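You operate a simulated robot arm through the tools that you are given. There is no shell and no other tool.

You are at the controls of a simulated robot arm. One attempt, no reset.

Task
Heat the pressure cooker till it hisses, gas off, then let the pressure drop.
Fine: open the gas valve, light burner one on high, once; knob off and valve shut; once the red pin drops, lay the vent weight on the tiled counter; the lid stays locked. Where these are worked on the way, their far stop is far enough and under half their travel is too little: gas valve.
Where things are to end (x, y in the base frame): vent weight within 0.06 m of [0.87, -0.58].

The check looks at the end state, three seconds after you hand in, the way a careful person would. Anything else that was tipped, shoved, dropped, spilled or broken makes it a failure. A push-on lid holds only when it is set on centred and level and pressed home; a screw cap is set on level and turned clockwise until tight.

Robot
A 6-joint arm with a two-finger gripper, fixed in place. Base frame: the origin is on the floor under the middle of its stand, x ahead of it, y to its left, z up; the work surface is at about z = 0.935. Readings come in m, degrees, newtons and seconds.
It reaches about 1.417 m from its shoulder. Its first joint turns from -166.0 to 166.0 degrees. Payload 3.43 kg.
Tool frame: the origin (TCP) lies between the finger pads and is the grasp point; the fingertips stand 0.02 m ahead of it; z points along the fingers, y is the line along which they close. The gripper opens to 0.19 m; its body begins 0.248 m behind the TCP.
Orientation is that of the tool frame in the base frame, as [roll, pitch, yaw] about the fixed x, y, z axes, in that order (R = Rz(yaw) Ry(pitch) Rx(roll)). With the fingers straight down and closing along the base's y, the tool's x points along the base's -x, its y along +y and its z along -z.

Tools
- The arm moves only by the tool play_rows. Its argument "commands" is a list that holds one entry, the list of rows, each a list of 7 numbers: the shift along the tool's x, y, z in m, then the turn, a rotation vector about the tool's x, y, z in degrees, then the finger opening in m, from 0 to 0.19. In form: [[[x, y, z, ax, ay, az, gripper], ...]]. A call has 1 to 20 rows; each row shifts and turns the commanded pose from where the row before left it, along the tool's axes as they then stand. Each row takes 0.2 s and may step no farther than 0.05 m and 8.6 degrees from the row before; otherwise, or with a gripper value out of range, the whole call is refused. Where a pose cannot be reached the arm comes as near as it can. A force on the tool above 60 N (or 10 N above the force at the start of the call, whichever is more), or a blocked arm, ends the call early, and 0.2 s more pass. Each finger travels about 0.153 m/s and halts on what it meets, pressing with about 34 N; the grip force reading is that of the motor and also rises with nothing between the fingers. The clock runs only during rows and for 0.2 s after the last one: add rows that do not move to give the fingers time. It gives the time, the measured TCP pose, the force on the tool (base axes), the opening and the grip force at its end, in the units of the frame above (readings bear some noise), with the torque about the TCP (base axes, N m) and any sound that the robot's microphone picked up.
- Cameras (640 x 400 px; columns grow to the right, rows downward): "scene" is fixed at [0.0653, -0.5046, 1.5803]; the picture's right is [0.52, -0.85, 0.00], its down [-0.49, -0.30, -0.82] and it looks along [0.70, 0.43, -0.57] (base axes); focal length 361 px, centre (320, 200). "wrist" rides on the gripper at [0.071, -0.008, -0.288] in the tool frame; the picture's right is [0.12, 0.99, 0.00], its down [-0.96, 0.12, -0.25] and it looks along [-0.25, 0.03, 0.97] (tool axes); focal length 261 px, centre (320, 200). There is no depth. A picture from a camera that has moved, and an enlarged one, comes with that camera's place and axes in the base frame and with its lens. The place of the scene camera against the robot may be out by one fixed shift of up to 0.018 m in any direction.
- snapshot(camera): a new picture of that camera. The clock stands still meanwhile.
- move_column(by): moves the trunk up (or, below 0, down) by that many m; the arm rides with it, the base frame stays. It gives what a move gives, with no picture.
- enlarge(camera, box): a new picture of the part [left, top, right, bottom] of that camera's present view, enlarged. The clock stands still meanwhile.
- job_done(): hands the job in; it is judged then, once.

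Places have to be worked out from the pictures, the camera data and where the tool is seen. Open the gripper and draw the arm clear of the work before you hand the job in, unless the task says otherwise.

The tools are called after ">>>" as name(argument=value, ...) on one line, values as JSON. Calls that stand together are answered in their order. play_rows: Moves the arm, as the interface text tells. Its arguments: {"type":"object","properties":{"commands":{"type":"array"}},"required":["commands"]} The other tools are called the same way: move_column (by) moves the trunk up or down; snapshot (camera) takes a picture; enlarge (camera, box) takes an enlarged picture of a part of a camera's view; job_done () hands the job in.

At the start:

```text
t: 0.0
position: [0.8118, -0.1788, 1.1382]
orientation: [179.8, 0.0, -180.0]
ft_force: [-0.6, 0.3, 0.5]
torque: [-0.01, -0.01, -0.01]
finger_gap: 0.19
gripper_force: 0.3
trunk travel left (down, up): [-0.2, 0.24]
```

scene: 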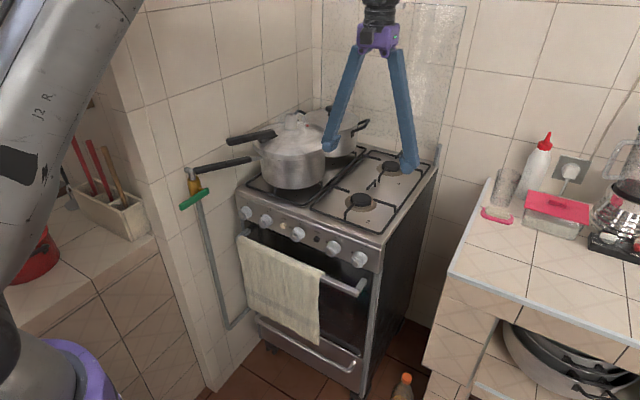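
wrist: 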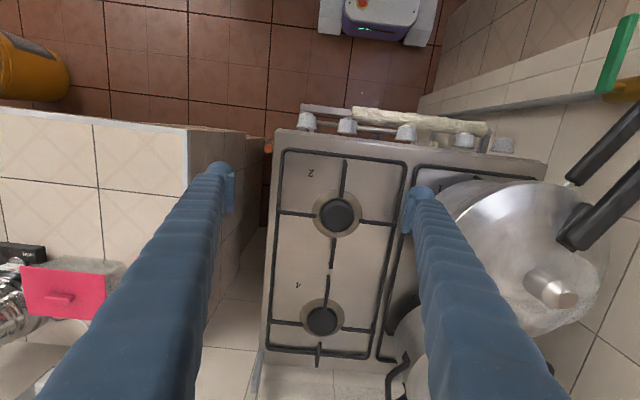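

I'll look first at the stove, the knobs, the gas valve (yellow with green handle on the wall pipe) and the cooker in enlarged views.

>>> enlarge(camera="scene", box=[160, 90, 400, 240])

>>> enlarge(camera="scene", box=[220, 190, 400, 300])

>>> enlarge(camera="scene", box=[160, 150, 260, 215])

>>> enlarge(camera="scene", box=[440, 120, 640, 260])

>>> enlarge(camera="wrist", box=[400, 80, 640, 360])

>>> enlarge(camera="wrist", box=[260, 80, 560, 240])

```text
2.67 times, centred on (280, 165) of scene
camera zoom: at [0.0653, -0.5046, 1.5803], right [0.52, -0.85, 0.0], down [-0.49, -0.3, -0.82], along [0.7, 0.43, -0.57], focal length 962 px, centre (427, 293)
```

zoom: 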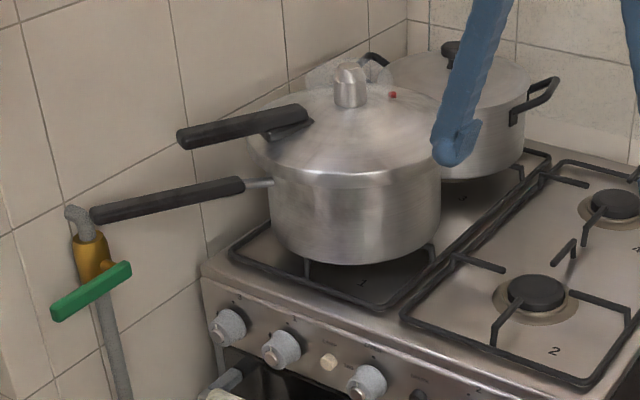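

```text
3.56 times, centred on (310, 245) of scene
camera zoom: at [0.0653, -0.5046, 1.5803], right [0.52, -0.85, 0.0], down [-0.49, -0.3, -0.82], along [0.7, 0.43, -0.57], focal length 1282 px, centre (356, 40)
```

zoom: 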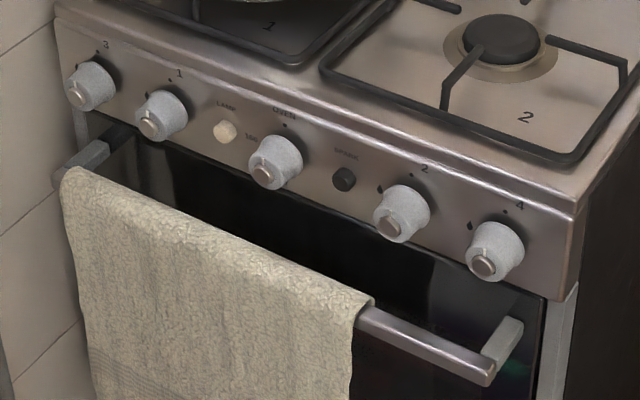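

```text
6.15 times, centred on (210, 182) of scene
camera zoom: at [0.0653, -0.5046, 1.5803], right [0.52, -0.85, 0.0], down [-0.49, -0.3, -0.82], along [0.7, 0.43, -0.57], focal length 2219 px, centre (997, 308)
```

zoom: 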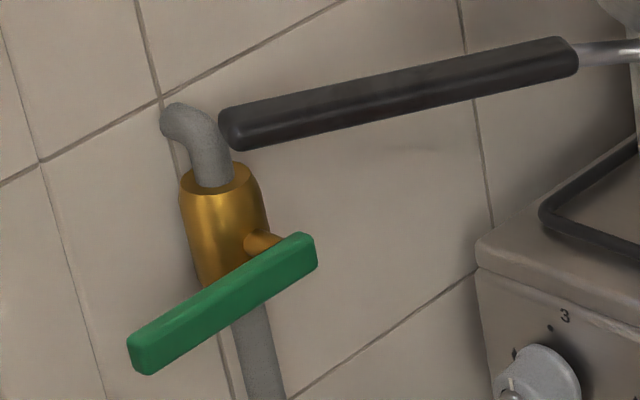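

```text
2.86 times, centred on (540, 190) of scene
camera zoom: at [0.0653, -0.5046, 1.5803], right [0.52, -0.85, 0.0], down [-0.49, -0.3, -0.82], along [0.7, 0.43, -0.57], focal length 1030 px, centre (-309, 229)
```

zoom: 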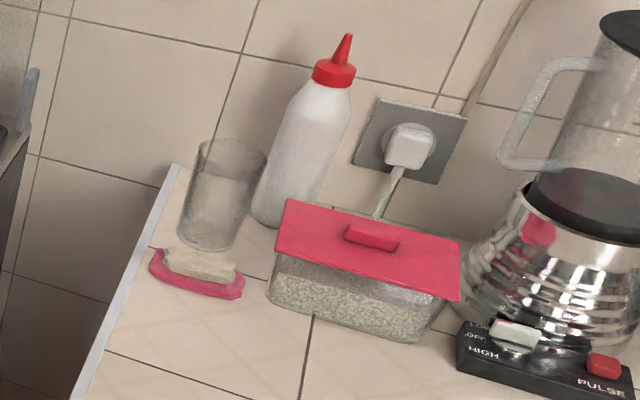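

```text
1.43 times, centred on (520, 220) of wrist
camera zoom: at [0.742, -0.1873, 1.4244], right [-0.12, 0.99, 0.0], down [0.96, 0.12, 0.25], along [0.24, 0.03, -0.97], focal length 372 px, centre (34, 171)
```

zoom: 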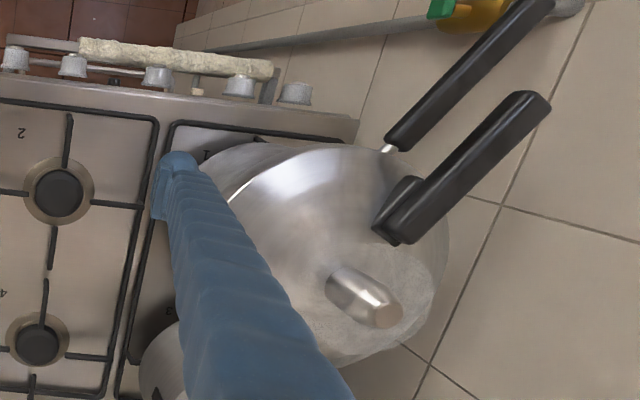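

```text
2.13 times, centred on (410, 160) of wrist
camera zoom: at [0.742, -0.1873, 1.4244], right [-0.12, 0.99, 0.0], down [0.96, 0.12, 0.25], along [0.24, 0.03, -0.97], focal length 556 px, centre (128, 285)
```

zoom: 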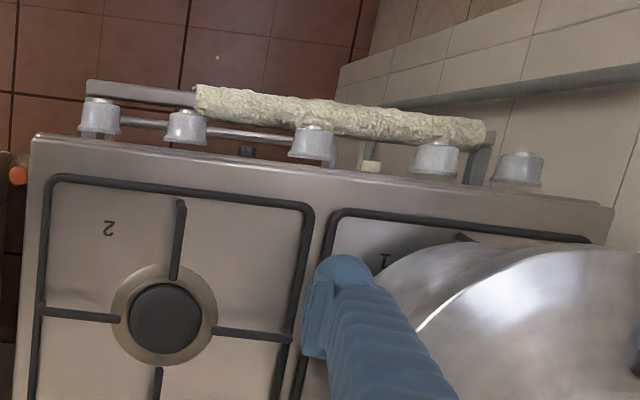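

The burner-1 knob is second from the left, at about (0.72, 0.10, 0.895), with the SPARK button near y≈-0.085. The gas lever is horizontal (closed), running from about (0.53, 0.21, 1.02) to its pivot near x≈0.61. I'll back the arm away from the stove, partly close the gripper, and look again.

>>> play_rows(commands=[[[0.04, 0.015, -0.01, 0, 0, 0, 0.15], [0.04, 0.015, -0.01, 0, 0, 0, 0.1], [0.04, 0.015, -0.01, 0, 0, 0, 0.06], [0.04, 0.015, -0.01, 0, 0, 0, 0.06], [0.04, 0.015, -0.01, 0, 0, 0, 0.06], [0.04, 0.015, -0.01, 0, 0, 0, 0.06], [0.04, 0.015, -0.01, 0, 0, 0, 0.06], [0.04, 0.015, -0.01, 0, 0, 0, 0.06]]])

>>> snapshot(camera="scene")

>>> snapshot(camera="wrist")

```text
t: 1.8
position: [0.4885, -0.057, 1.2188]
orientation: [-180.0, 0.1, -180.0]
ft_force: [0.0, 0.8, 1.2]
torque: [0.02, -0.1, 0.0]
finger_gap: 0.0599
gripper_force: 0.0
trunk travel left (down, up): [-0.2, 0.24]
```

```text
taken
```

scene: 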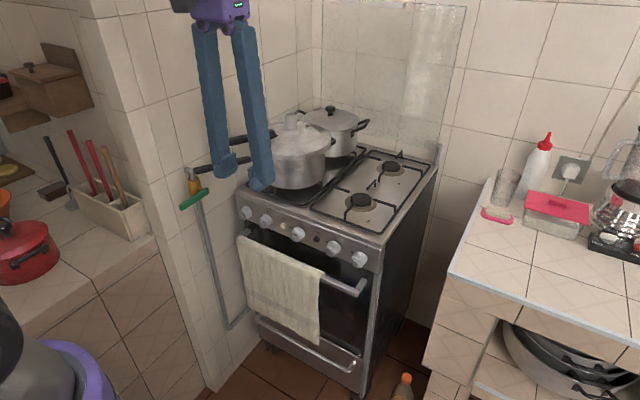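

```text
taken
camera wrist: at [0.419, -0.0668, 1.5064], right [-0.12, 0.99, 0.0], down [0.96, 0.11, 0.25], along [0.25, 0.03, -0.97], focal length 261 px, centre (320, 200)
```

wrist: 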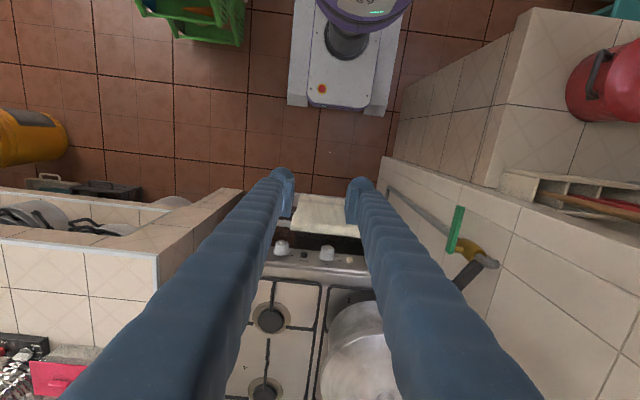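

The gripper is clear now. I'll enlarge the lever region in the wrist view to fix its position and the clearance to the wall.

>>> enlarge(camera="wrist", box=[380, 170, 540, 330])

>>> enlarge(camera="scene", box=[170, 120, 270, 240])

>>> enlarge(camera="scene", box=[230, 195, 330, 260])

```text
2.50 times, centred on (460, 250) of wrist
camera zoom: at [0.419, -0.0668, 1.5064], right [-0.12, 0.99, 0.0], down [0.96, 0.11, 0.25], along [0.25, 0.03, -0.97], focal length 652 px, centre (-30, 75)
```

zoom: 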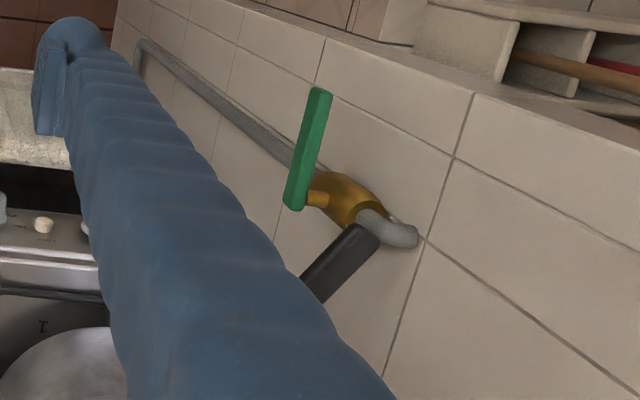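

```text
3.33 times, centred on (220, 180) of scene
camera zoom: at [0.0653, -0.5046, 1.5803], right [0.52, -0.85, 0.0], down [-0.49, -0.3, -0.82], along [0.7, 0.43, -0.57], focal length 1202 px, centre (653, 267)
```

zoom: 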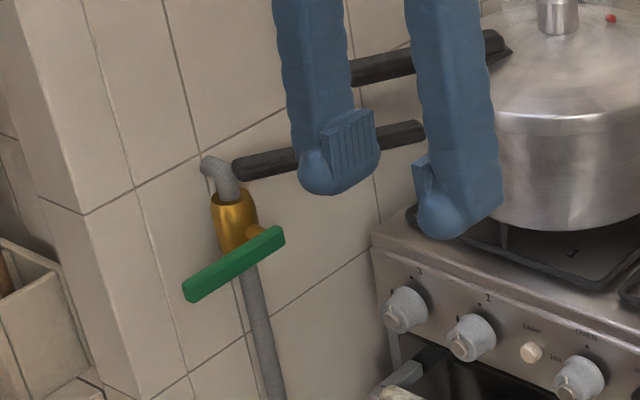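

```text
6.15 times, centred on (280, 228) of scene
camera zoom: at [0.0653, -0.5046, 1.5803], right [0.52, -0.85, 0.0], down [-0.49, -0.3, -0.82], along [0.7, 0.43, -0.57], focal length 2219 px, centre (566, 31)
```

zoom: 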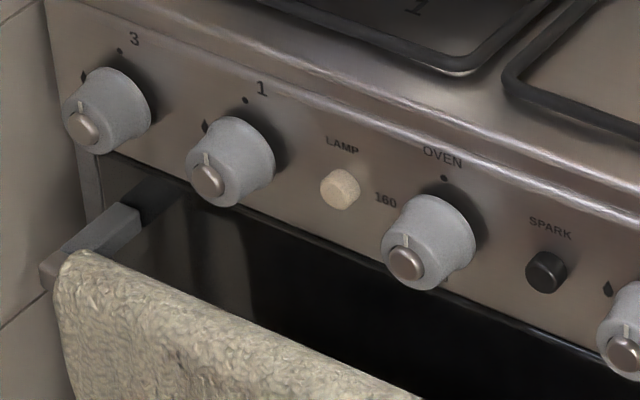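

The lever is at y≈0.213, z≈1.02, with its free end at x≈0.525 and its pivot at x≈0.61. I'll turn the tool to point at the wall (+y) so the fingers can straddle the lever, turning in place first where it's clear.

>>> play_rows(commands=[[[0, 0, 0, -8.2, 0, 0, 0.06], [0, 0, 0, -8.2, 0, 0, 0.06], [0, 0, 0, -8.2, 0, 0, 0.06], [0, 0, 0, -8.2, 0, 0, 0.06], [0, 0, 0, -8.2, 0, 0, 0.06], [0, 0, 0, -8.2, 0, 0, 0.06], [0, 0, 0, -8.2, 0, 0, 0.06], [0, 0, 0, -8.2, 0, 0, 0.06], [0, 0, 0, -8.2, 0, 0, 0.06], [0, 0, 0, -8.2, 0, 0, 0.06], [0, 0, 0, -8.0, 0, 0, 0.06]]])

>>> snapshot(camera="scene")

>>> snapshot(camera="wrist")

```text
t: 4.2
position: [0.4913, -0.0591, 1.2193]
orientation: [89.9, 0.0, 180.0]
ft_force: [0.5, 0.4, 0.6]
torque: [0.03, -0.04, 0.0]
finger_gap: 0.0599
gripper_force: 0.1
trunk travel left (down, up): [-0.2, 0.24]
```

```text
taken
```

scene: 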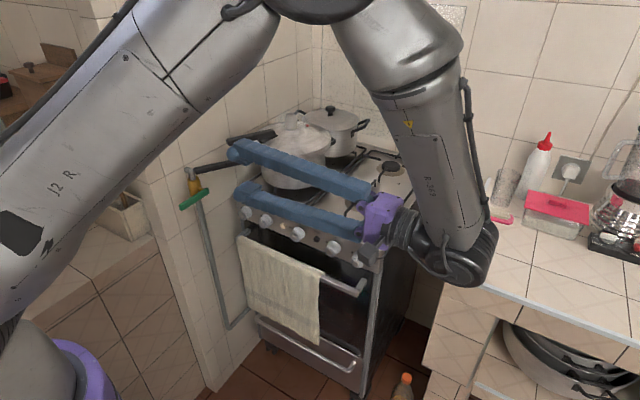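

```text
taken
camera wrist: at [0.4221, -0.3466, 1.2085], right [-0.12, 0.0, 0.99], down [0.96, -0.25, 0.11], along [0.25, 0.97, 0.03], focal length 261 px, centre (320, 200)
```

wrist: 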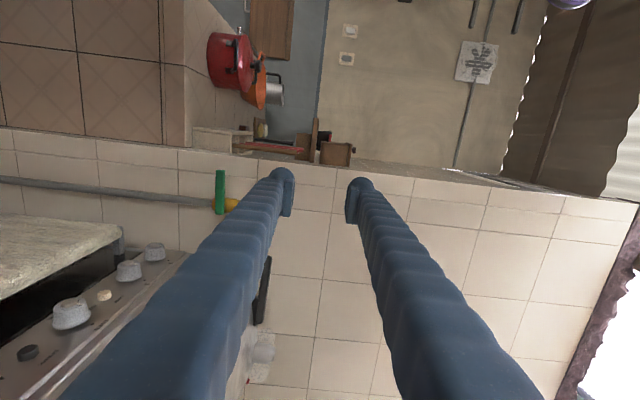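

The wall-pointing pose works. The lever shows in the wrist view at about (0.525–0.62, 0.213, 1.007). I'll come down and approach to about 0.1 m short of it for a closer look.

>>> play_rows(commands=[[[-0.009, -0.035, 0.01, 0, 0, 0, 0.06], [-0.009, -0.035, 0.01, 0, 0, 0, 0.06], [-0.009, -0.035, 0.01, 0, 0, 0, 0.06], [-0.009, -0.035, 0.01, 0, 0, 0, 0.06], [-0.009, -0.035, 0.02, 0, 0, 0, 0.06], [-0.009, -0.035, 0.02, 0, 0, 0, 0.06], [0, 0, 0.03, 0, 0, 0, 0.06], [0, 0, 0.03, 0, 0, 0, 0.06]]])

>>> snapshot(camera="scene")

>>> snapshot(camera="wrist")

>>> enlarge(camera="wrist", box=[240, 130, 400, 230])

>>> enlarge(camera="scene", box=[170, 120, 270, 240])

```text
t: 6.0
position: [0.5441, 0.0815, 1.0081]
orientation: [90.0, 0.1, 179.9]
ft_force: [-0.3, 0.6, -0.7]
torque: [-0.06, -0.02, 0.0]
finger_gap: 0.06
gripper_force: 0.0
trunk travel left (down, up): [-0.2, 0.24]
```

```text
taken
```

scene: 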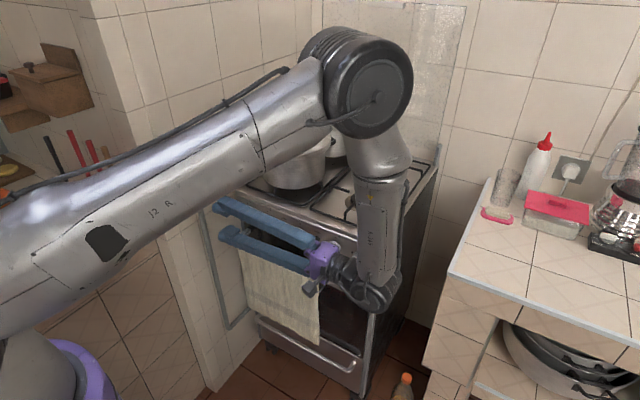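

```text
taken
camera wrist: at [0.4749, -0.2072, 0.9994], right [-0.12, 0.0, 0.99], down [0.96, -0.25, 0.11], along [0.25, 0.97, 0.03], focal length 261 px, centre (320, 200)
```

wrist: 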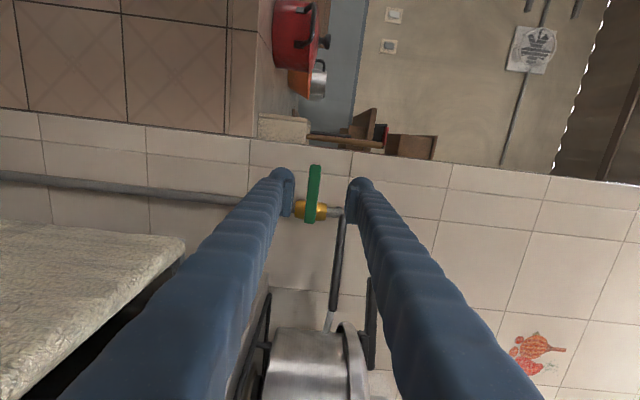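

```text
4.00 times, centred on (320, 180) of wrist
camera zoom: at [0.4749, -0.2072, 0.9994], right [-0.12, 0.0, 0.99], down [0.96, -0.25, 0.11], along [0.25, 0.97, 0.03], focal length 1043 px, centre (320, 280)
```

zoom: 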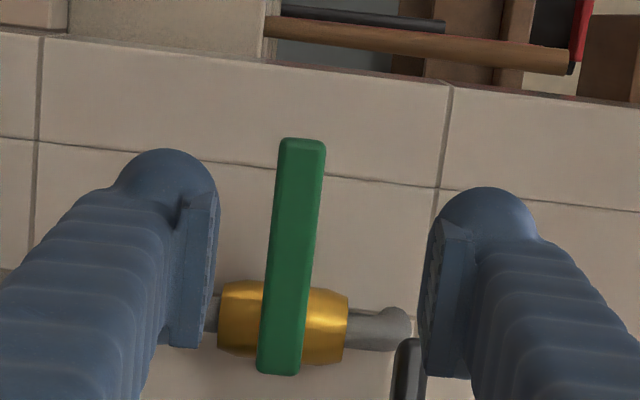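

```text
3.33 times, centred on (220, 180) of scene
camera zoom: at [0.0653, -0.5046, 1.5803], right [0.52, -0.85, 0.0], down [-0.49, -0.3, -0.82], along [0.7, 0.43, -0.57], focal length 1202 px, centre (653, 267)
```

zoom: 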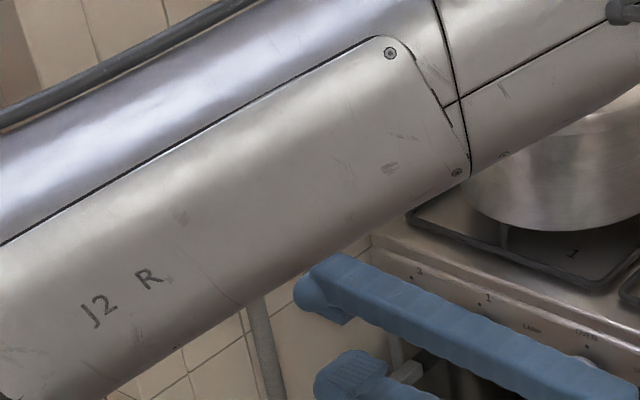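

The fingers straddle the lever, which is at z≈1.00 with its pivot near (0.611, 1.00). I'll move in until the pads sit alongside the lever's outer part, then narrow the gap to 0.03.

>>> play_rows(commands=[[[0, -0.008, 0.025, 0, 0, 0, 0.06], [0, 0, 0.03, 0, 0, 0, 0.06], [0, 0, 0.03, 0, 0, 0, 0.06], [0, 0, 0.025, 0, 0, 0, 0.06], [0, 0, 0.015, 0, 0, 0, 0.06], [0, 0, 0, 0, 0, 0, 0.06]]])

>>> snapshot(camera="wrist")

>>> enlarge(camera="wrist", box=[240, 130, 400, 230])

```text
t: 7.4
position: [0.5437, 0.207, 1.0013]
orientation: [90.0, -0.1, -180.0]
ft_force: [0.2, 0.2, -0.3]
torque: [0.01, 0.0, -0.01]
finger_gap: 0.0601
gripper_force: 0.0
trunk travel left (down, up): [-0.2, 0.24]
```

```text
taken
camera wrist: at [0.4751, -0.0809, 0.9912], right [-0.12, 0.0, 0.99], down [0.96, -0.25, 0.11], along [0.25, 0.97, 0.03], focal length 261 px, centre (320, 200)
```

wrist: 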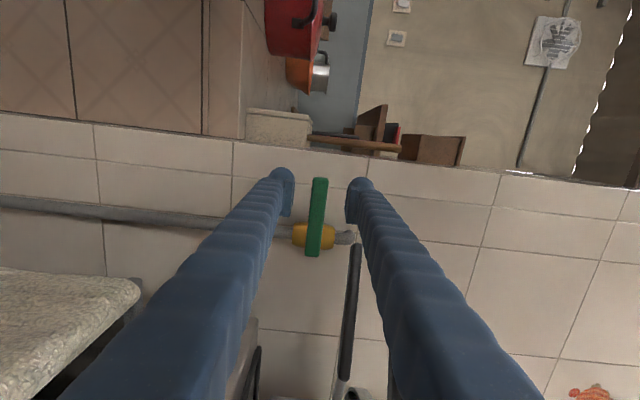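

```text
4.00 times, centred on (320, 180) of wrist
camera zoom: at [0.4751, -0.0809, 0.9912], right [-0.12, 0.0, 0.99], down [0.96, -0.25, 0.11], along [0.25, 0.97, 0.03], focal length 1043 px, centre (320, 280)
```

zoom: 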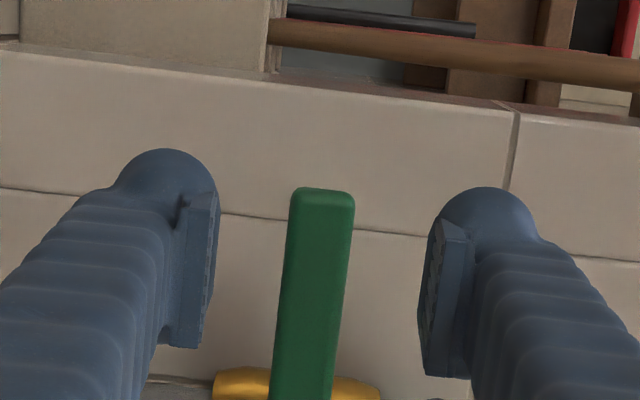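

Re-triangulating with the wrist views alone puts the lever's centre nearer y≈0.228. I'll move 0.02 further in and narrow the fingers around it.

>>> play_rows(commands=[[[0, 0, 0.01, 0, 0, 0, 0.06], [0, 0, 0.01, 0, 0, 0, 0.06], [0, 0, 0, 0, 0, 0, 0.03], [0, 0, 0, 0, 0, 0, 0.03]]])

>>> enlarge(camera="wrist", box=[240, 130, 400, 230])

>>> snapshot(camera="scene")

```text
t: 8.4
position: [0.5441, 0.227, 1.0013]
orientation: [90.0, -0.1, 180.0]
ft_force: [-0.6, -0.3, 0.0]
torque: [0.0, 0.01, 0.0]
finger_gap: 0.0298
gripper_force: 0.0
trunk travel left (down, up): [-0.2, 0.24]
```

```text
4.00 times, centred on (320, 180) of wrist
camera zoom: at [0.4753, -0.0614, 0.9913], right [-0.12, 0.0, 0.99], down [0.96, -0.25, 0.11], along [0.25, 0.97, 0.03], focal length 1043 px, centre (320, 280)
```

zoom: 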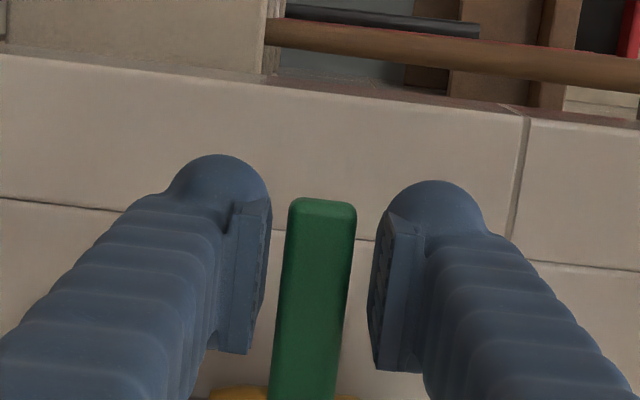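

```text
taken
```

scene: 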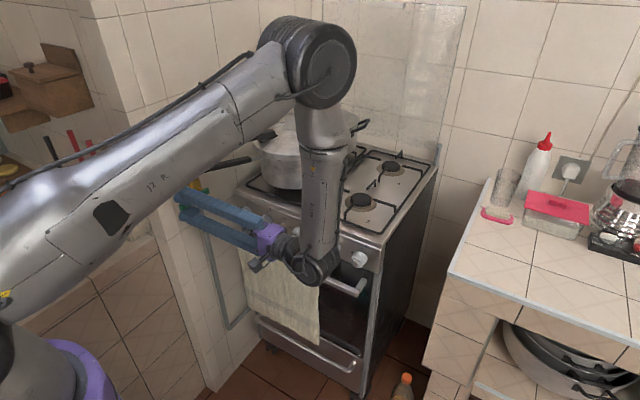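

The lever is centred between the pads. I'll close lightly on it to confirm contact, and if the gap stops near 0.018 the lever is between the pads.

>>> play_rows(commands=[[[0, 0, 0, 0, 0, 0, 0.016], [0, 0, 0, 0, 0, 0, 0.014]]])

```text
t: 9.0
position: [0.5443, 0.2266, 1.0006]
orientation: [90.1, -0.2, 180.0]
ft_force: [-1.2, -0.7, -9.1]
torque: [-0.11, 0.15, 0.01]
finger_gap: 0.0188
gripper_force: 44.6
trunk travel left (down, up): [-0.2, 0.24]
```

The gap stopped at 0.0188, so the lever is gripped. I'll swing it downward about its pivot (counter-clockwise, the usual opening direction) by a small first step and watch the force.

>>> play_rows(commands=[[[-0.0001, -0.0046, 0, 0, 0, -4.0, 0.018], [-0.0001, -0.0046, 0, 0, 0, -4.0, 0.018], [-0.0001, -0.0046, 0, 0, 0, -4.0, 0.018]]])

>>> enlarge(camera="wrist", box=[200, 120, 440, 270])

```text
t: 9.8
position: [0.5478, 0.2262, 0.9868]
orientation: [90.1, 12.0, 179.9]
ft_force: [-3.0, 0.0, -12.5]
torque: [-0.07, 0.78, -0.12]
finger_gap: 0.019
gripper_force: 45.3
trunk travel left (down, up): [-0.2, 0.24]
```

```text
2.67 times, centred on (320, 195) of wrist
camera zoom: at [0.4805, -0.0613, 0.9622], right [-0.32, 0.0, 0.95], down [0.92, -0.25, 0.31], along [0.23, 0.97, 0.08], focal length 695 px, centre (320, 213)
```

zoom: 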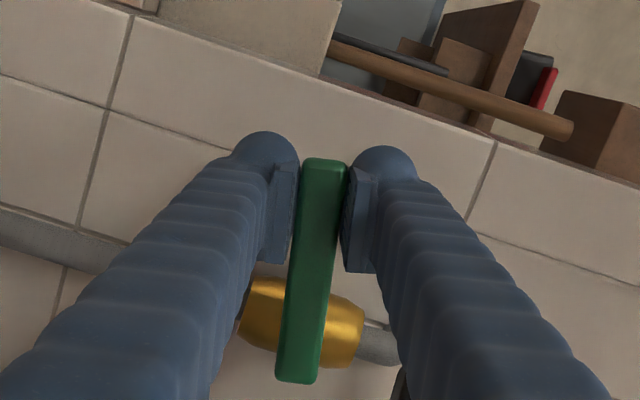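

The lever turns with the tool and the force stays low. I'll continue the swing downward along the arc.

>>> play_rows(commands=[[[-0.0006, -0.009, 0, 0, 0, -7.8, 0.018], [-0.0006, -0.009, 0, 0, 0, -7.8, 0.018], [-0.0006, -0.009, 0, 0, 0, -7.8, 0.018], [-0.0006, -0.009, 0, 0, 0, -7.8, 0.018], [-0.0006, -0.009, 0, 0, 0, -7.8, 0.018]]])

>>> enlarge(camera="wrist", box=[200, 120, 440, 270])

```text
t: 11.0
position: [0.5689, 0.2275, 0.9465]
orientation: [90.5, 51.0, -179.6]
ft_force: [-13.1, -5.4, -41.4]
torque: [-0.34, 1.29, 0.17]
finger_gap: 0.0202
gripper_force: 44.7
trunk travel left (down, up): [-0.2, 0.24]
```

```text
2.67 times, centred on (320, 195) of wrist
camera zoom: at [0.5333, -0.0615, 0.8861], right [-0.85, 0.0, 0.53], down [0.52, -0.24, 0.82], along [0.13, 0.97, 0.2], focal length 695 px, centre (320, 213)
```

zoom: 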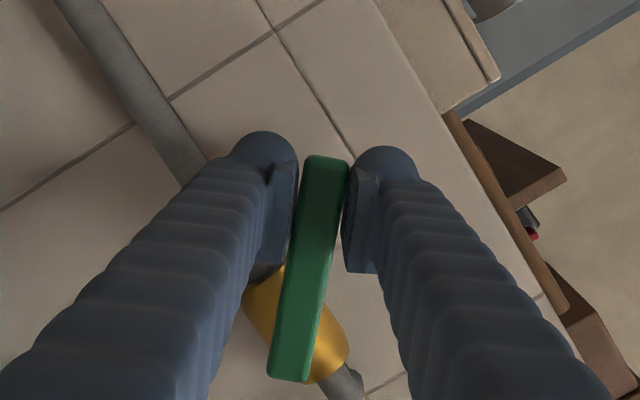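

The lever is now about 51° down. The roughly 40 N force runs along the lever, from a small radius mismatch, so I'll loosen the grip slightly to let it slide and continue the swing.

>>> play_rows(commands=[[[0.001, 0, 0, 0, 0, 0, 0.026], [0.001, -0.009, 0, 0, 0, -7.8, 0.026], [-0.0006, -0.009, 0, 0, 0, -7.8, 0.026], [-0.0006, -0.009, 0, 0, 0, -7.8, 0.026], [-0.0006, -0.009, 0, 0, 0, -7.8, 0.026]]])

>>> enlarge(camera="wrist", box=[200, 120, 440, 270])

```text
t: 12.2
position: [0.6001, 0.2264, 0.9339]
orientation: [90.0, 82.4, 179.9]
ft_force: [0.2, 0.1, 0.6]
torque: [-0.03, 0.02, -0.06]
finger_gap: 0.0266
gripper_force: 0.2
trunk travel left (down, up): [-0.2, 0.24]
```

```text
2.67 times, centred on (320, 195) of wrist
camera zoom: at [0.6003, -0.0617, 0.861], right [-1.0, 0.0, 0.02], down [0.02, -0.25, 0.97], along [0.0, 0.97, 0.25], focal length 695 px, centre (320, 213)
```

zoom: 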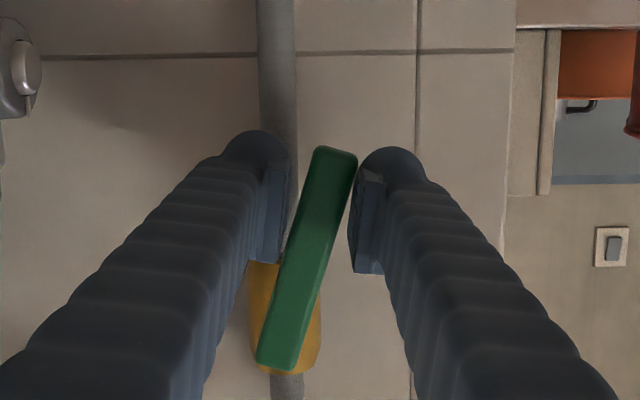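

The lever is at about 75° and still slightly off the pipe line. I'll keep pushing it with small steps until it meets its stop.

>>> play_rows(commands=[[[-0.0006, -0.008, 0, 0, 0, -7.6, 0.026], [0, -0.004, 0, 0, 0, 0, 0.026], [0, -0.004, 0, 0, 0, 0, 0.026], [0, -0.003, 0, 0, 0, 0, 0.026]]])

>>> enlarge(camera="wrist", box=[200, 120, 440, 270])

```text
t: 12.9
position: [0.6391, 0.2166, 0.9436]
orientation: [86.9, 89.2, 178.3]
ft_force: [-44.1, -16.1, -4.1]
torque: [0.44, -0.49, 0.95]
finger_gap: 0.0526
gripper_force: 23.1
out of reach, approached as far as the arm can: row 1, 2
trunk travel left (down, up): [-0.2, 0.24]
stopped in row 3: the force on the tool passed its limit at 62 N (the readings are from after the stop); the commanded pose is now the measured one
```

```text
2.67 times, centred on (320, 195) of wrist
camera zoom: at [0.6542, -0.0715, 0.8713], right [-0.99, -0.02, -0.1], down [-0.1, -0.25, 0.96], along [-0.05, 0.97, 0.25], focal length 695 px, centre (320, 213)
```

zoom: 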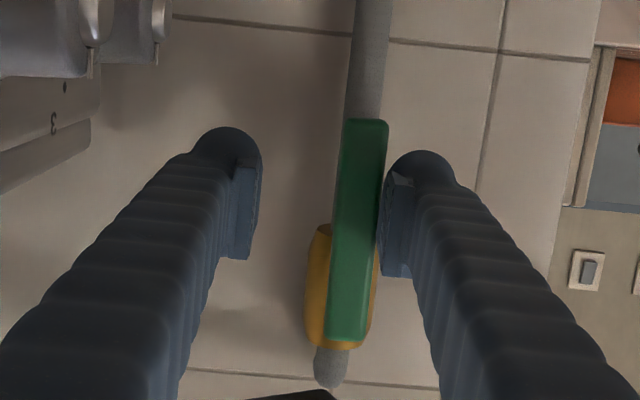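

The lever is now in line with the pipe, so the valve is open, though the wrist reached a joint limit during the last push. I'll release the lever, ease off, and back straight out.

>>> play_rows(commands=[[[0, 0.006, 0, 0, 0, 0, 0.06], [0, 0.004, -0.005, 0, 0, 0, 0.065], [0, 0, -0.02, 0, 0, 0, 0.065], [0, 0, -0.03, 0, 0, 0, 0.065], [0, 0, -0.03, 0, 0, 0, 0.065], [0, 0, -0.03, 0, 0, 0, 0.065]]])

>>> snapshot(camera="wrist")

>>> snapshot(camera="scene")

```text
t: 14.3
position: [0.6411, 0.1, 0.945]
orientation: [94.1, 89.2, -174.9]
ft_force: [0.7, 0.2, 0.2]
torque: [-0.04, 0.0, 0.03]
finger_gap: 0.0652
gripper_force: 0.1
out of reach, approached as far as the arm can: row 2
trunk travel left (down, up): [-0.2, 0.24]
```

```text
taken
camera wrist: at [0.6542, -0.1884, 0.872], right [-0.99, -0.02, -0.11], down [-0.1, -0.25, 0.96], along [-0.04, 0.97, 0.25], focal length 261 px, centre (320, 200)
```

wrist: 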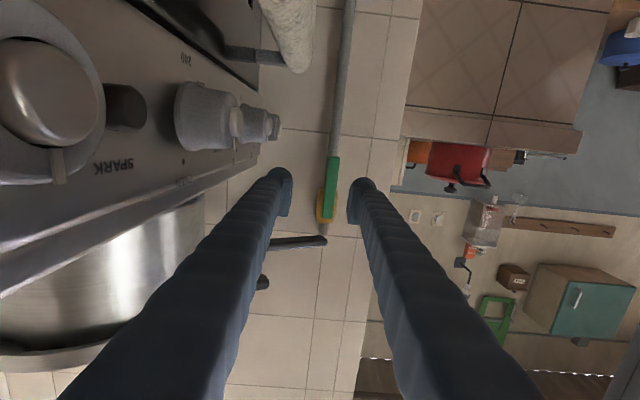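

```text
taken
```

scene: 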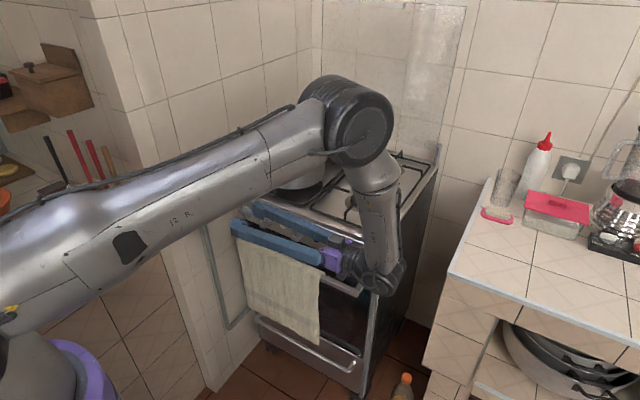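

The valve is open and the gripper is clear of the lever, but it's close to the knob panel. I'll move it away from the stove (-x, which is +tool y) first.

>>> play_rows(commands=[[[0, 0.03, 0, 0, 0, 0, 0.065], [0, 0.04, 0, 0, 0, 0, 0.065], [0, 0.04, 0, 0, 0, 0, 0.065], [0, 0.04, 0, 0, 0, 0, 0.065], [0, 0.04, 0, 0, 0, 0, 0.065]]])

>>> snapshot(camera="wrist")

>>> snapshot(camera="scene")

```text
t: 15.5
position: [0.5398, 0.0455, 0.9776]
orientation: [101.0, 87.9, -167.4]
ft_force: [0.0, 0.1, -0.1]
torque: [-0.02, 0.02, -0.01]
finger_gap: 0.0649
gripper_force: 0.1
out of reach, approached as far as the arm can: row 2, 3, 4, 5
trunk travel left (down, up): [-0.2, 0.24]
```

```text
taken
camera wrist: at [0.5551, -0.2427, 0.9079], right [-1.0, -0.03, -0.08], down [-0.07, -0.24, 0.97], along [-0.05, 0.97, 0.24], focal length 261 px, centre (320, 200)
```

wrist: 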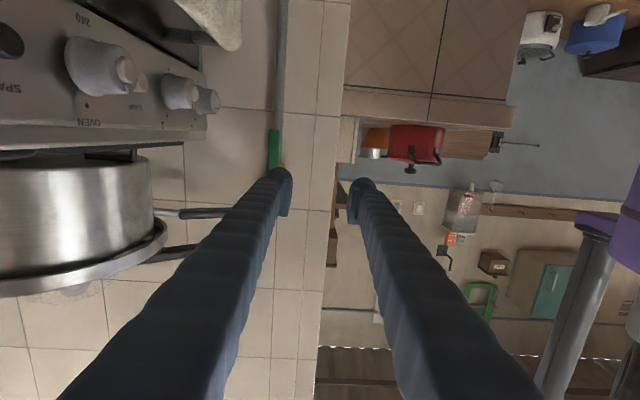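

```text
taken
```

scene: 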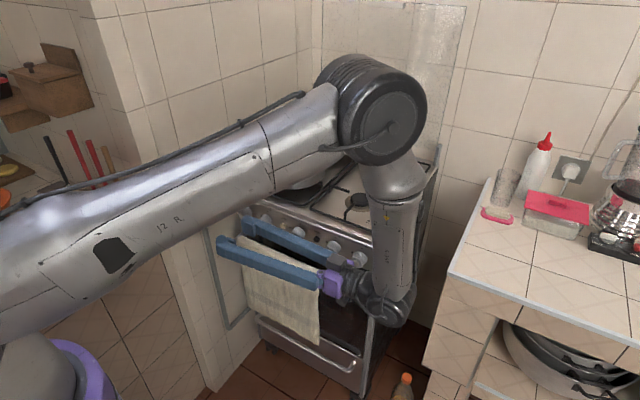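

The arm is hitting its inner reach limit (elbow folded). Raising the trunk puts the shoulder higher, which gives more room for a horizontal, forward-pointing tool, so I'll raise it fully.

>>> move_column(by=0.24)

>>> snapshot(camera="scene")

>>> snapshot(camera="wrist")

```text
t: 18.0
position: [0.5413, 0.0454, 1.2183]
orientation: [100.2, 87.9, -168.3]
ft_force: [-0.3, -0.1, 0.4]
torque: [0.02, -0.02, 0.0]
finger_gap: 0.065
gripper_force: 0.0
trunk travel left (down, up): [-0.44, 0.0]
```

```text
taken
```

scene: 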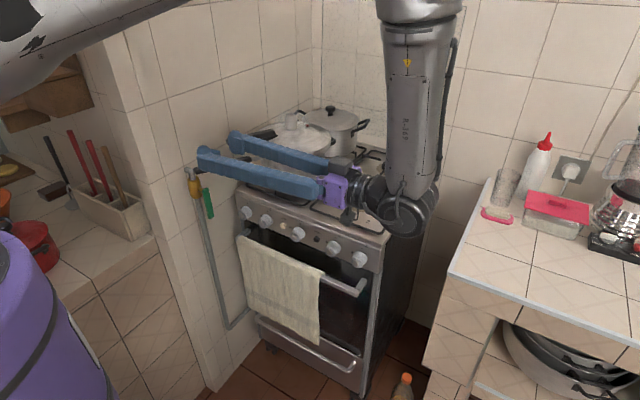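

```text
taken
camera wrist: at [0.5555, -0.2429, 1.1474], right [-1.0, -0.03, -0.08], down [-0.07, -0.24, 0.97], along [-0.05, 0.97, 0.24], focal length 261 px, centre (320, 200)
```

wrist: 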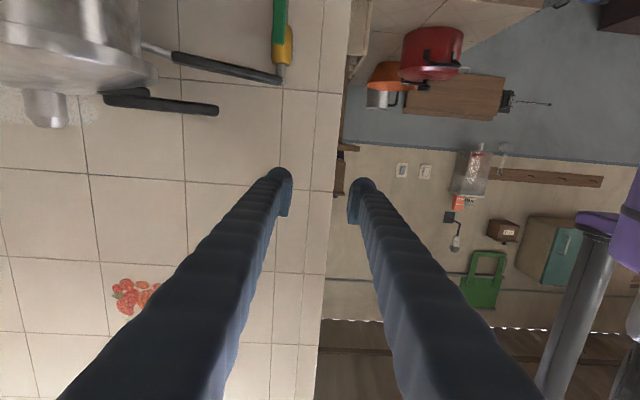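

The trunk is up. I'll check the lever state in close-up, then rotate the tool to point forward (+x) in clear air.

>>> enlarge(camera="scene", box=[170, 150, 250, 230])

>>> play_rows(commands=[[[0, 0, 0, 8.2, 0, 0, 0.065], [0, 0, 0, 8.2, 0, 0, 0.065], [0, 0, 0, 8.2, 0, 0, 0.065], [0, 0, 0, 8.2, 0, 0, 0.065], [0, 0, 0, 8.2, 0, 0, 0.065], [0, 0, 0, 8.2, 0, 0, 0.065], [0, 0, 0, 8.2, 0, 0, 0.065], [0, 0, 0, 8.2, 0, 0, 0.065], [0, 0, 0, 8.2, 0, 0, 0.065], [0, 0, 0, 8.2, 0, 0, 0.065], [0, 0, 0, 8.0, 0, 0, 0.065]]])

>>> snapshot(camera="wrist")

>>> snapshot(camera="scene")

```text
5.00 times, centred on (210, 190) of scene
camera zoom: at [0.0653, -0.5046, 1.5803], right [0.52, -0.85, 0.0], down [-0.49, -0.3, -0.82], along [0.7, 0.43, -0.57], focal length 1803 px, centre (870, 250)
```

zoom: 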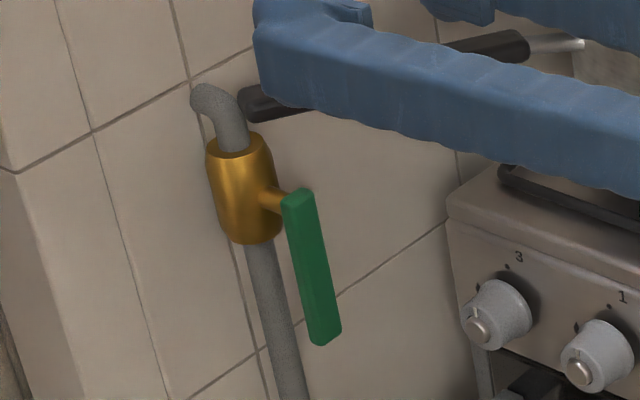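

```text
t: 20.4
position: [0.8194, -0.2235, 1.4934]
orientation: [156.8, 86.6, 159.3]
ft_force: [-0.5, 0.1, 0.6]
torque: [0.0, 0.04, -0.09]
finger_gap: 0.0652
gripper_force: 0.1
out of reach, approached as far as the arm can: row 1, 2, 3, 4, 5, 6, 7, 8, 9, 10, 11
trunk travel left (down, up): [-0.44, 0.0]
```

```text
taken
camera wrist: at [0.5312, -0.2431, 1.4382], right [-0.05, 0.99, -0.09], down [-0.2, 0.08, 0.98], along [0.98, 0.07, 0.19], focal length 261 px, centre (320, 200)
```

wrist: 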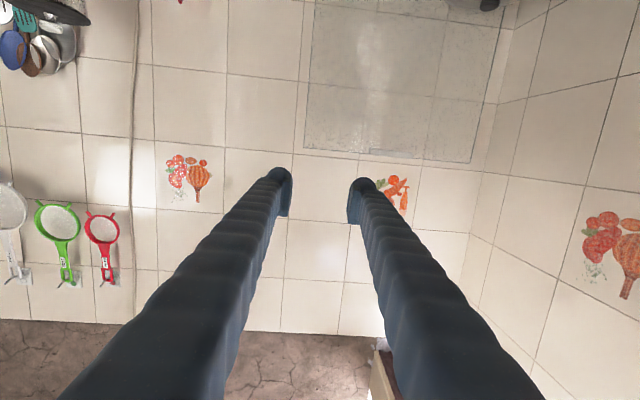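

```text
taken
```

scene: 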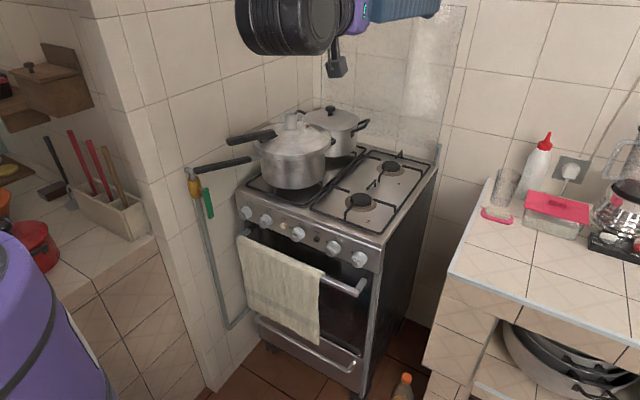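

The valve lever is parallel to the pipe (open). The arm drifted up and forward while turning, so I'll send one no-move row to see whether the commanded pose now matches the measured one.

>>> play_rows(commands=[[[0, 0, 0, 0, 0, 0, 0.065]]])

```text
t: 20.8
position: [0.8209, -0.2256, 1.4929]
orientation: [156.2, 86.6, 158.6]
ft_force: [-0.6, -0.4, 0.2]
torque: [-0.01, 0.0, 0.02]
finger_gap: 0.0652
gripper_force: 0.1
trunk travel left (down, up): [-0.44, 0.0]
```

The commanded pose now matches the measured one, with the tool pointing forward. I'll test reachability by moving straight down a bit in this clear area.

>>> play_rows(commands=[[[0.04, 0, 0, 0, 0, 0, 0.065], [0.04, 0, 0, 0, 0, 0, 0.065], [0.04, 0, 0, 0, 0, 0, 0.065], [0.04, 0, 0, 0, 0, 0, 0.065]]])

>>> snapshot(camera="scene")

```text
t: 21.8
position: [0.875, -0.2886, 1.4266]
orientation: [157.2, 86.9, 159.9]
ft_force: [0.6, -0.6, 0.3]
torque: [0.03, -0.06, 0.07]
finger_gap: 0.0651
gripper_force: 0.1
out of reach, approached as far as the arm can: row 1, 2, 3, 4
trunk travel left (down, up): [-0.44, 0.0]
```

```text
taken
```

scene: 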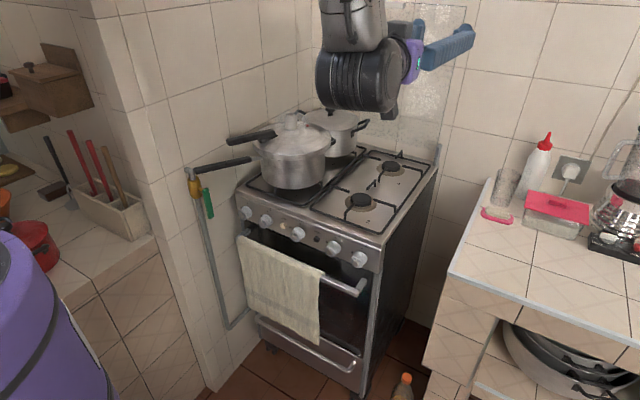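

The constraint shows the shoulder sits low (about z≈1.0 now) with a minimum distance to the wrist, so a fully horizontal approach from the front won't work. A pitched approach with the trunk lowered should. I'll pitch the tool 45° down here in clear air, then draw back toward x≈0.55.

>>> play_rows(commands=[[[0, 0, 0, 0, 7.5, 0, 0.065], [0, 0, 0, 0, 7.5, 0, 0.065], [0, 0, 0, 0, 7.5, 0, 0.065], [0, 0, 0, 0, 7.5, 0, 0.065], [0, 0, 0, 0, 7.5, 0, 0.065], [0, 0, 0, 0, 7.5, 0, 0.065], [0, 0, 0, 0, 0, 0, 0.065]]])

>>> snapshot(camera="scene")

```text
t: 23.4
position: [0.8718, -0.2873, 1.4283]
orientation: [-179.4, 42.9, -178.1]
ft_force: [-0.2, 0.2, -0.2]
torque: [0.03, -0.03, 0.0]
finger_gap: 0.0651
gripper_force: 0.1
trunk travel left (down, up): [-0.44, 0.0]
```

```text
taken
```

scene: 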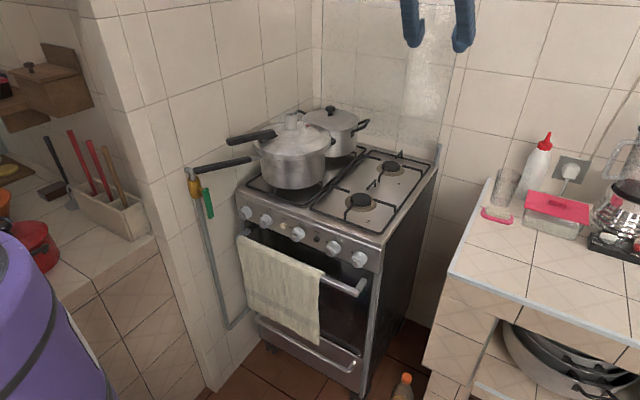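

The tool is pitched about 47° down with no reach trouble. Next I'll draw it back to x≈0.52, y≈-0.05 at this height.

>>> play_rows(commands=[[[0.0293, 0.03, -0.0272, 0, 0, 0, 0.065], [0.0293, 0.03, -0.0272, 0, 0, 0, 0.065], [0.0293, 0.03, -0.0272, 0, 0, 0, 0.065], [0.0293, 0.03, -0.0272, 0, 0, 0, 0.065], [0.0293, 0.03, -0.0272, 0, 0, 0, 0.065], [0.0293, 0.03, -0.0272, 0, 0, 0, 0.065], [0.0293, 0.03, -0.0272, 0, 0, 0, 0.065], [0.0293, 0.03, -0.0272, 0, 0, 0, 0.065], [0.0293, 0, -0.0272, 0, 0, 0, 0.065]]])

>>> snapshot(camera="wrist")

```text
t: 25.4
position: [0.5391, -0.0678, 1.4695]
orientation: [-179.6, 42.6, -178.1]
ft_force: [-0.6, 0.3, -0.1]
torque: [-0.03, -0.08, -0.01]
finger_gap: 0.065
gripper_force: 0.1
out of reach, approached as far as the arm can: row 8, 9
trunk travel left (down, up): [-0.44, 0.0]
```

```text
taken
camera wrist: at [0.2941, -0.0837, 1.6328], right [-0.12, 0.99, -0.09], down [0.54, 0.14, 0.83], along [0.84, 0.05, -0.55], focal length 261 px, centre (320, 200)
```

wrist: 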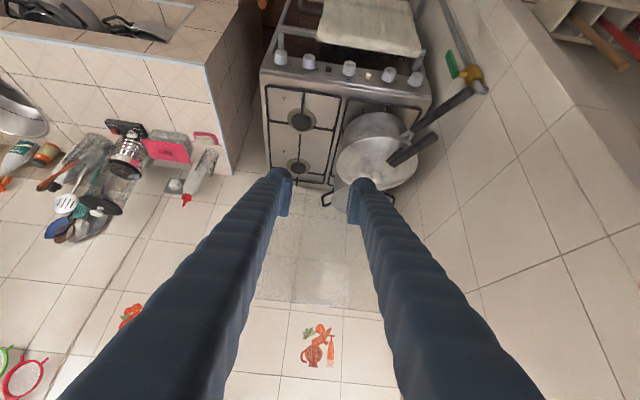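

The tool is back over the floor area in front of the stove, so I'll lower the trunk fully now. The fingertips end near (0.55, -0.07, 1.02), clear of the stove front.

>>> move_column(by=-0.44)

>>> snapshot(camera="wrist")

>>> snapshot(camera="scene")

```text
refused: -0.44 is not a number from -0.4 to 0.4
```

```text
taken
camera wrist: at [0.2941, -0.0837, 1.6328], right [-0.12, 0.99, -0.09], down [0.54, 0.14, 0.83], along [0.84, 0.05, -0.55], focal length 261 px, centre (320, 200)
```

wrist: 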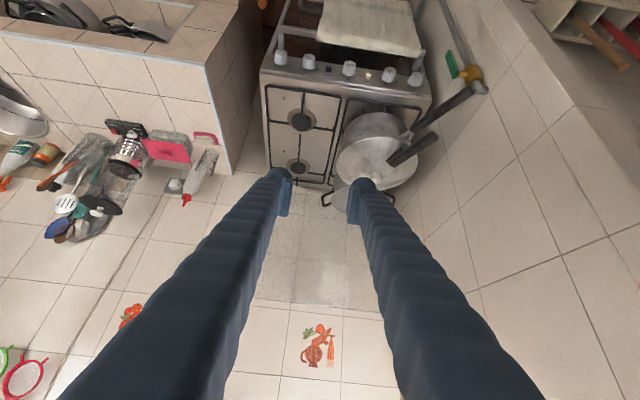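

```text
taken
```

scene: 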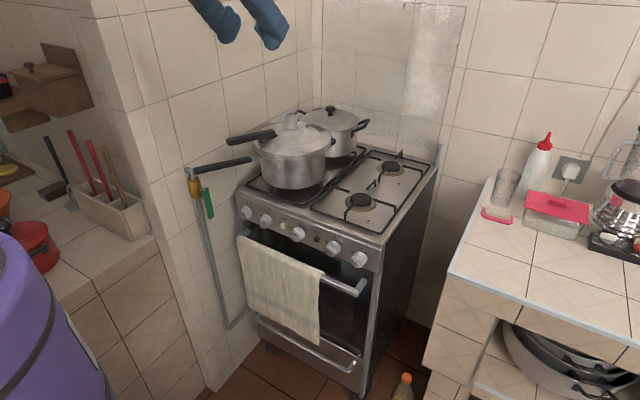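

The column accepts at most 0.4 m per call, so I'll lower it by 0.4 m.

>>> move_column(by=-0.4)

>>> snapshot(camera="wrist")

>>> snapshot(camera="scene")

```text
t: 29.2
position: [0.5418, -0.0692, 1.0695]
orientation: [-179.6, 42.4, -178.0]
ft_force: [0.6, 0.0, -1.2]
torque: [-0.01, 0.02, 0.03]
finger_gap: 0.0648
gripper_force: 0.1
trunk travel left (down, up): [-0.04, 0.4]
```

```text
taken
camera wrist: at [0.2967, -0.0842, 1.2323], right [-0.12, 0.99, -0.09], down [0.54, 0.14, 0.83], along [0.83, 0.05, -0.55], focal length 261 px, centre (320, 200)
```

wrist: 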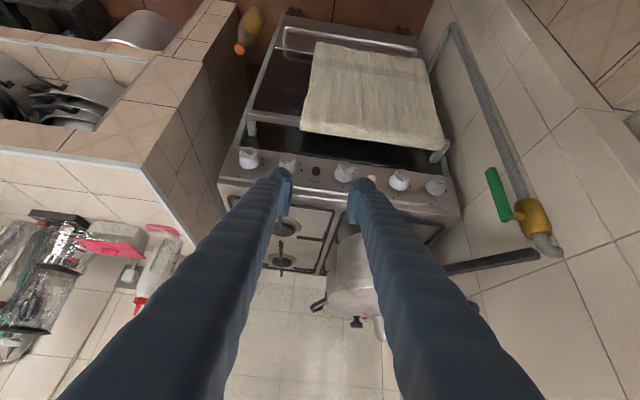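

```text
taken
```

scene: 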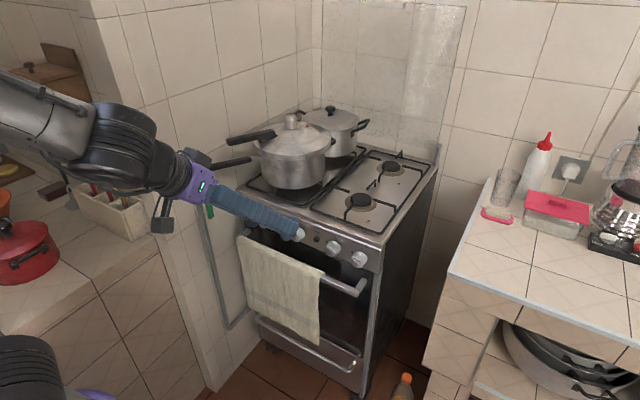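

Now I can see the panel from the front (upside-down view). I'll enlarge the knob panel to read the markings and locate knob 1.

>>> enlarge(camera="wrist", box=[360, 140, 480, 220])

>>> enlarge(camera="wrist", box=[220, 130, 460, 230])

```text
5.00 times, centred on (420, 180) of wrist
camera zoom: at [0.2967, -0.0842, 1.2323], right [-0.12, 0.99, -0.09], down [0.54, 0.14, 0.83], along [0.83, 0.05, -0.55], focal length 1303 px, centre (-180, 300)
```

zoom: 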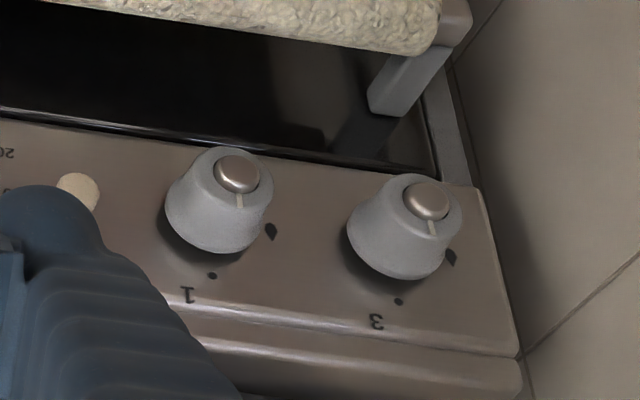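

```text
2.67 times, centred on (340, 180) of wrist
camera zoom: at [0.2967, -0.0842, 1.2323], right [-0.12, 0.99, -0.09], down [0.54, 0.14, 0.83], along [0.83, 0.05, -0.55], focal length 695 px, centre (267, 253)
```

zoom: 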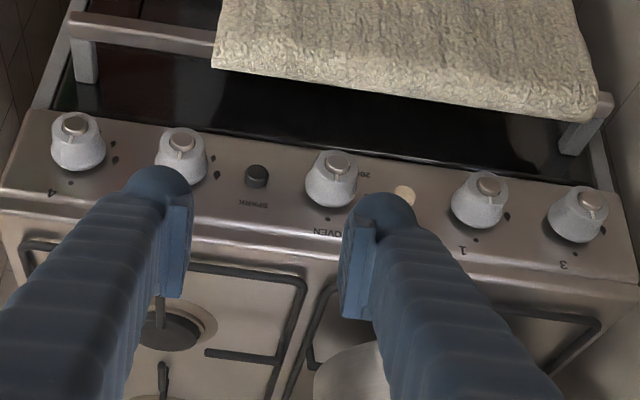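

Knob 1's front cap triangulates to (0.706, 0.110, 0.866), with the panel at x≈0.735. OFF is the dot at the top, HIGH is the large flame mark 90° counter-clockwise, and the small flame sits near 130°. I'll reorient the tool (pitch 55°, rolled +45° about the knob axis) so I can then swing counter-clockwise.

>>> play_rows(commands=[[[0, 0, 0, 1.3, 7.4, 1.4, 0.05], [0, 0, 0, -6.14, 0, 4.3, 0.05], [0, 0, 0, -6.14, 0, 4.3, 0.05], [0, 0, 0, -6.14, 0, 4.3, 0.05], [0, 0, 0, -6.14, 0, 4.3, 0.05], [0, 0, 0, -6.14, 0, 4.3, 0.05], [0, 0, 0, -6.14, 0, 4.3, 0.05], [0, 0, 0, 0, 0, 0, 0.05]]])

>>> snapshot(camera="wrist")

```text
t: 31.0
position: [0.5421, -0.0622, 1.0681]
orientation: [129.6, 24.2, 153.6]
ft_force: [0.9, -0.2, 0.2]
torque: [0.16, -0.04, 0.1]
finger_gap: 0.0499
gripper_force: 0.0
out of reach, approached as far as the arm can: row 1
trunk travel left (down, up): [-0.04, 0.4]
```

```text
taken
camera wrist: at [0.3199, -0.2068, 1.1994], right [-0.1, 0.75, 0.65], down [0.64, -0.45, 0.62], along [0.76, 0.48, -0.44], focal length 261 px, centre (320, 200)
```

wrist: 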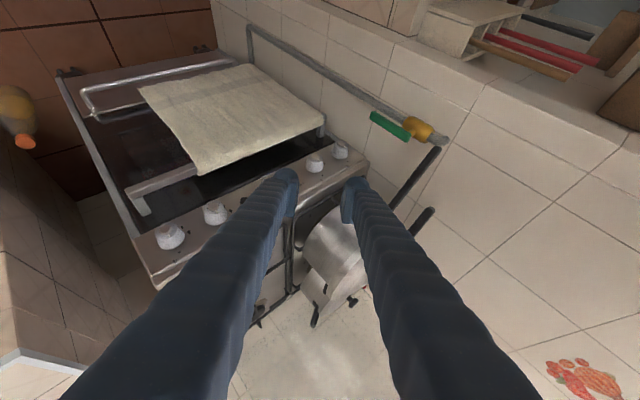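

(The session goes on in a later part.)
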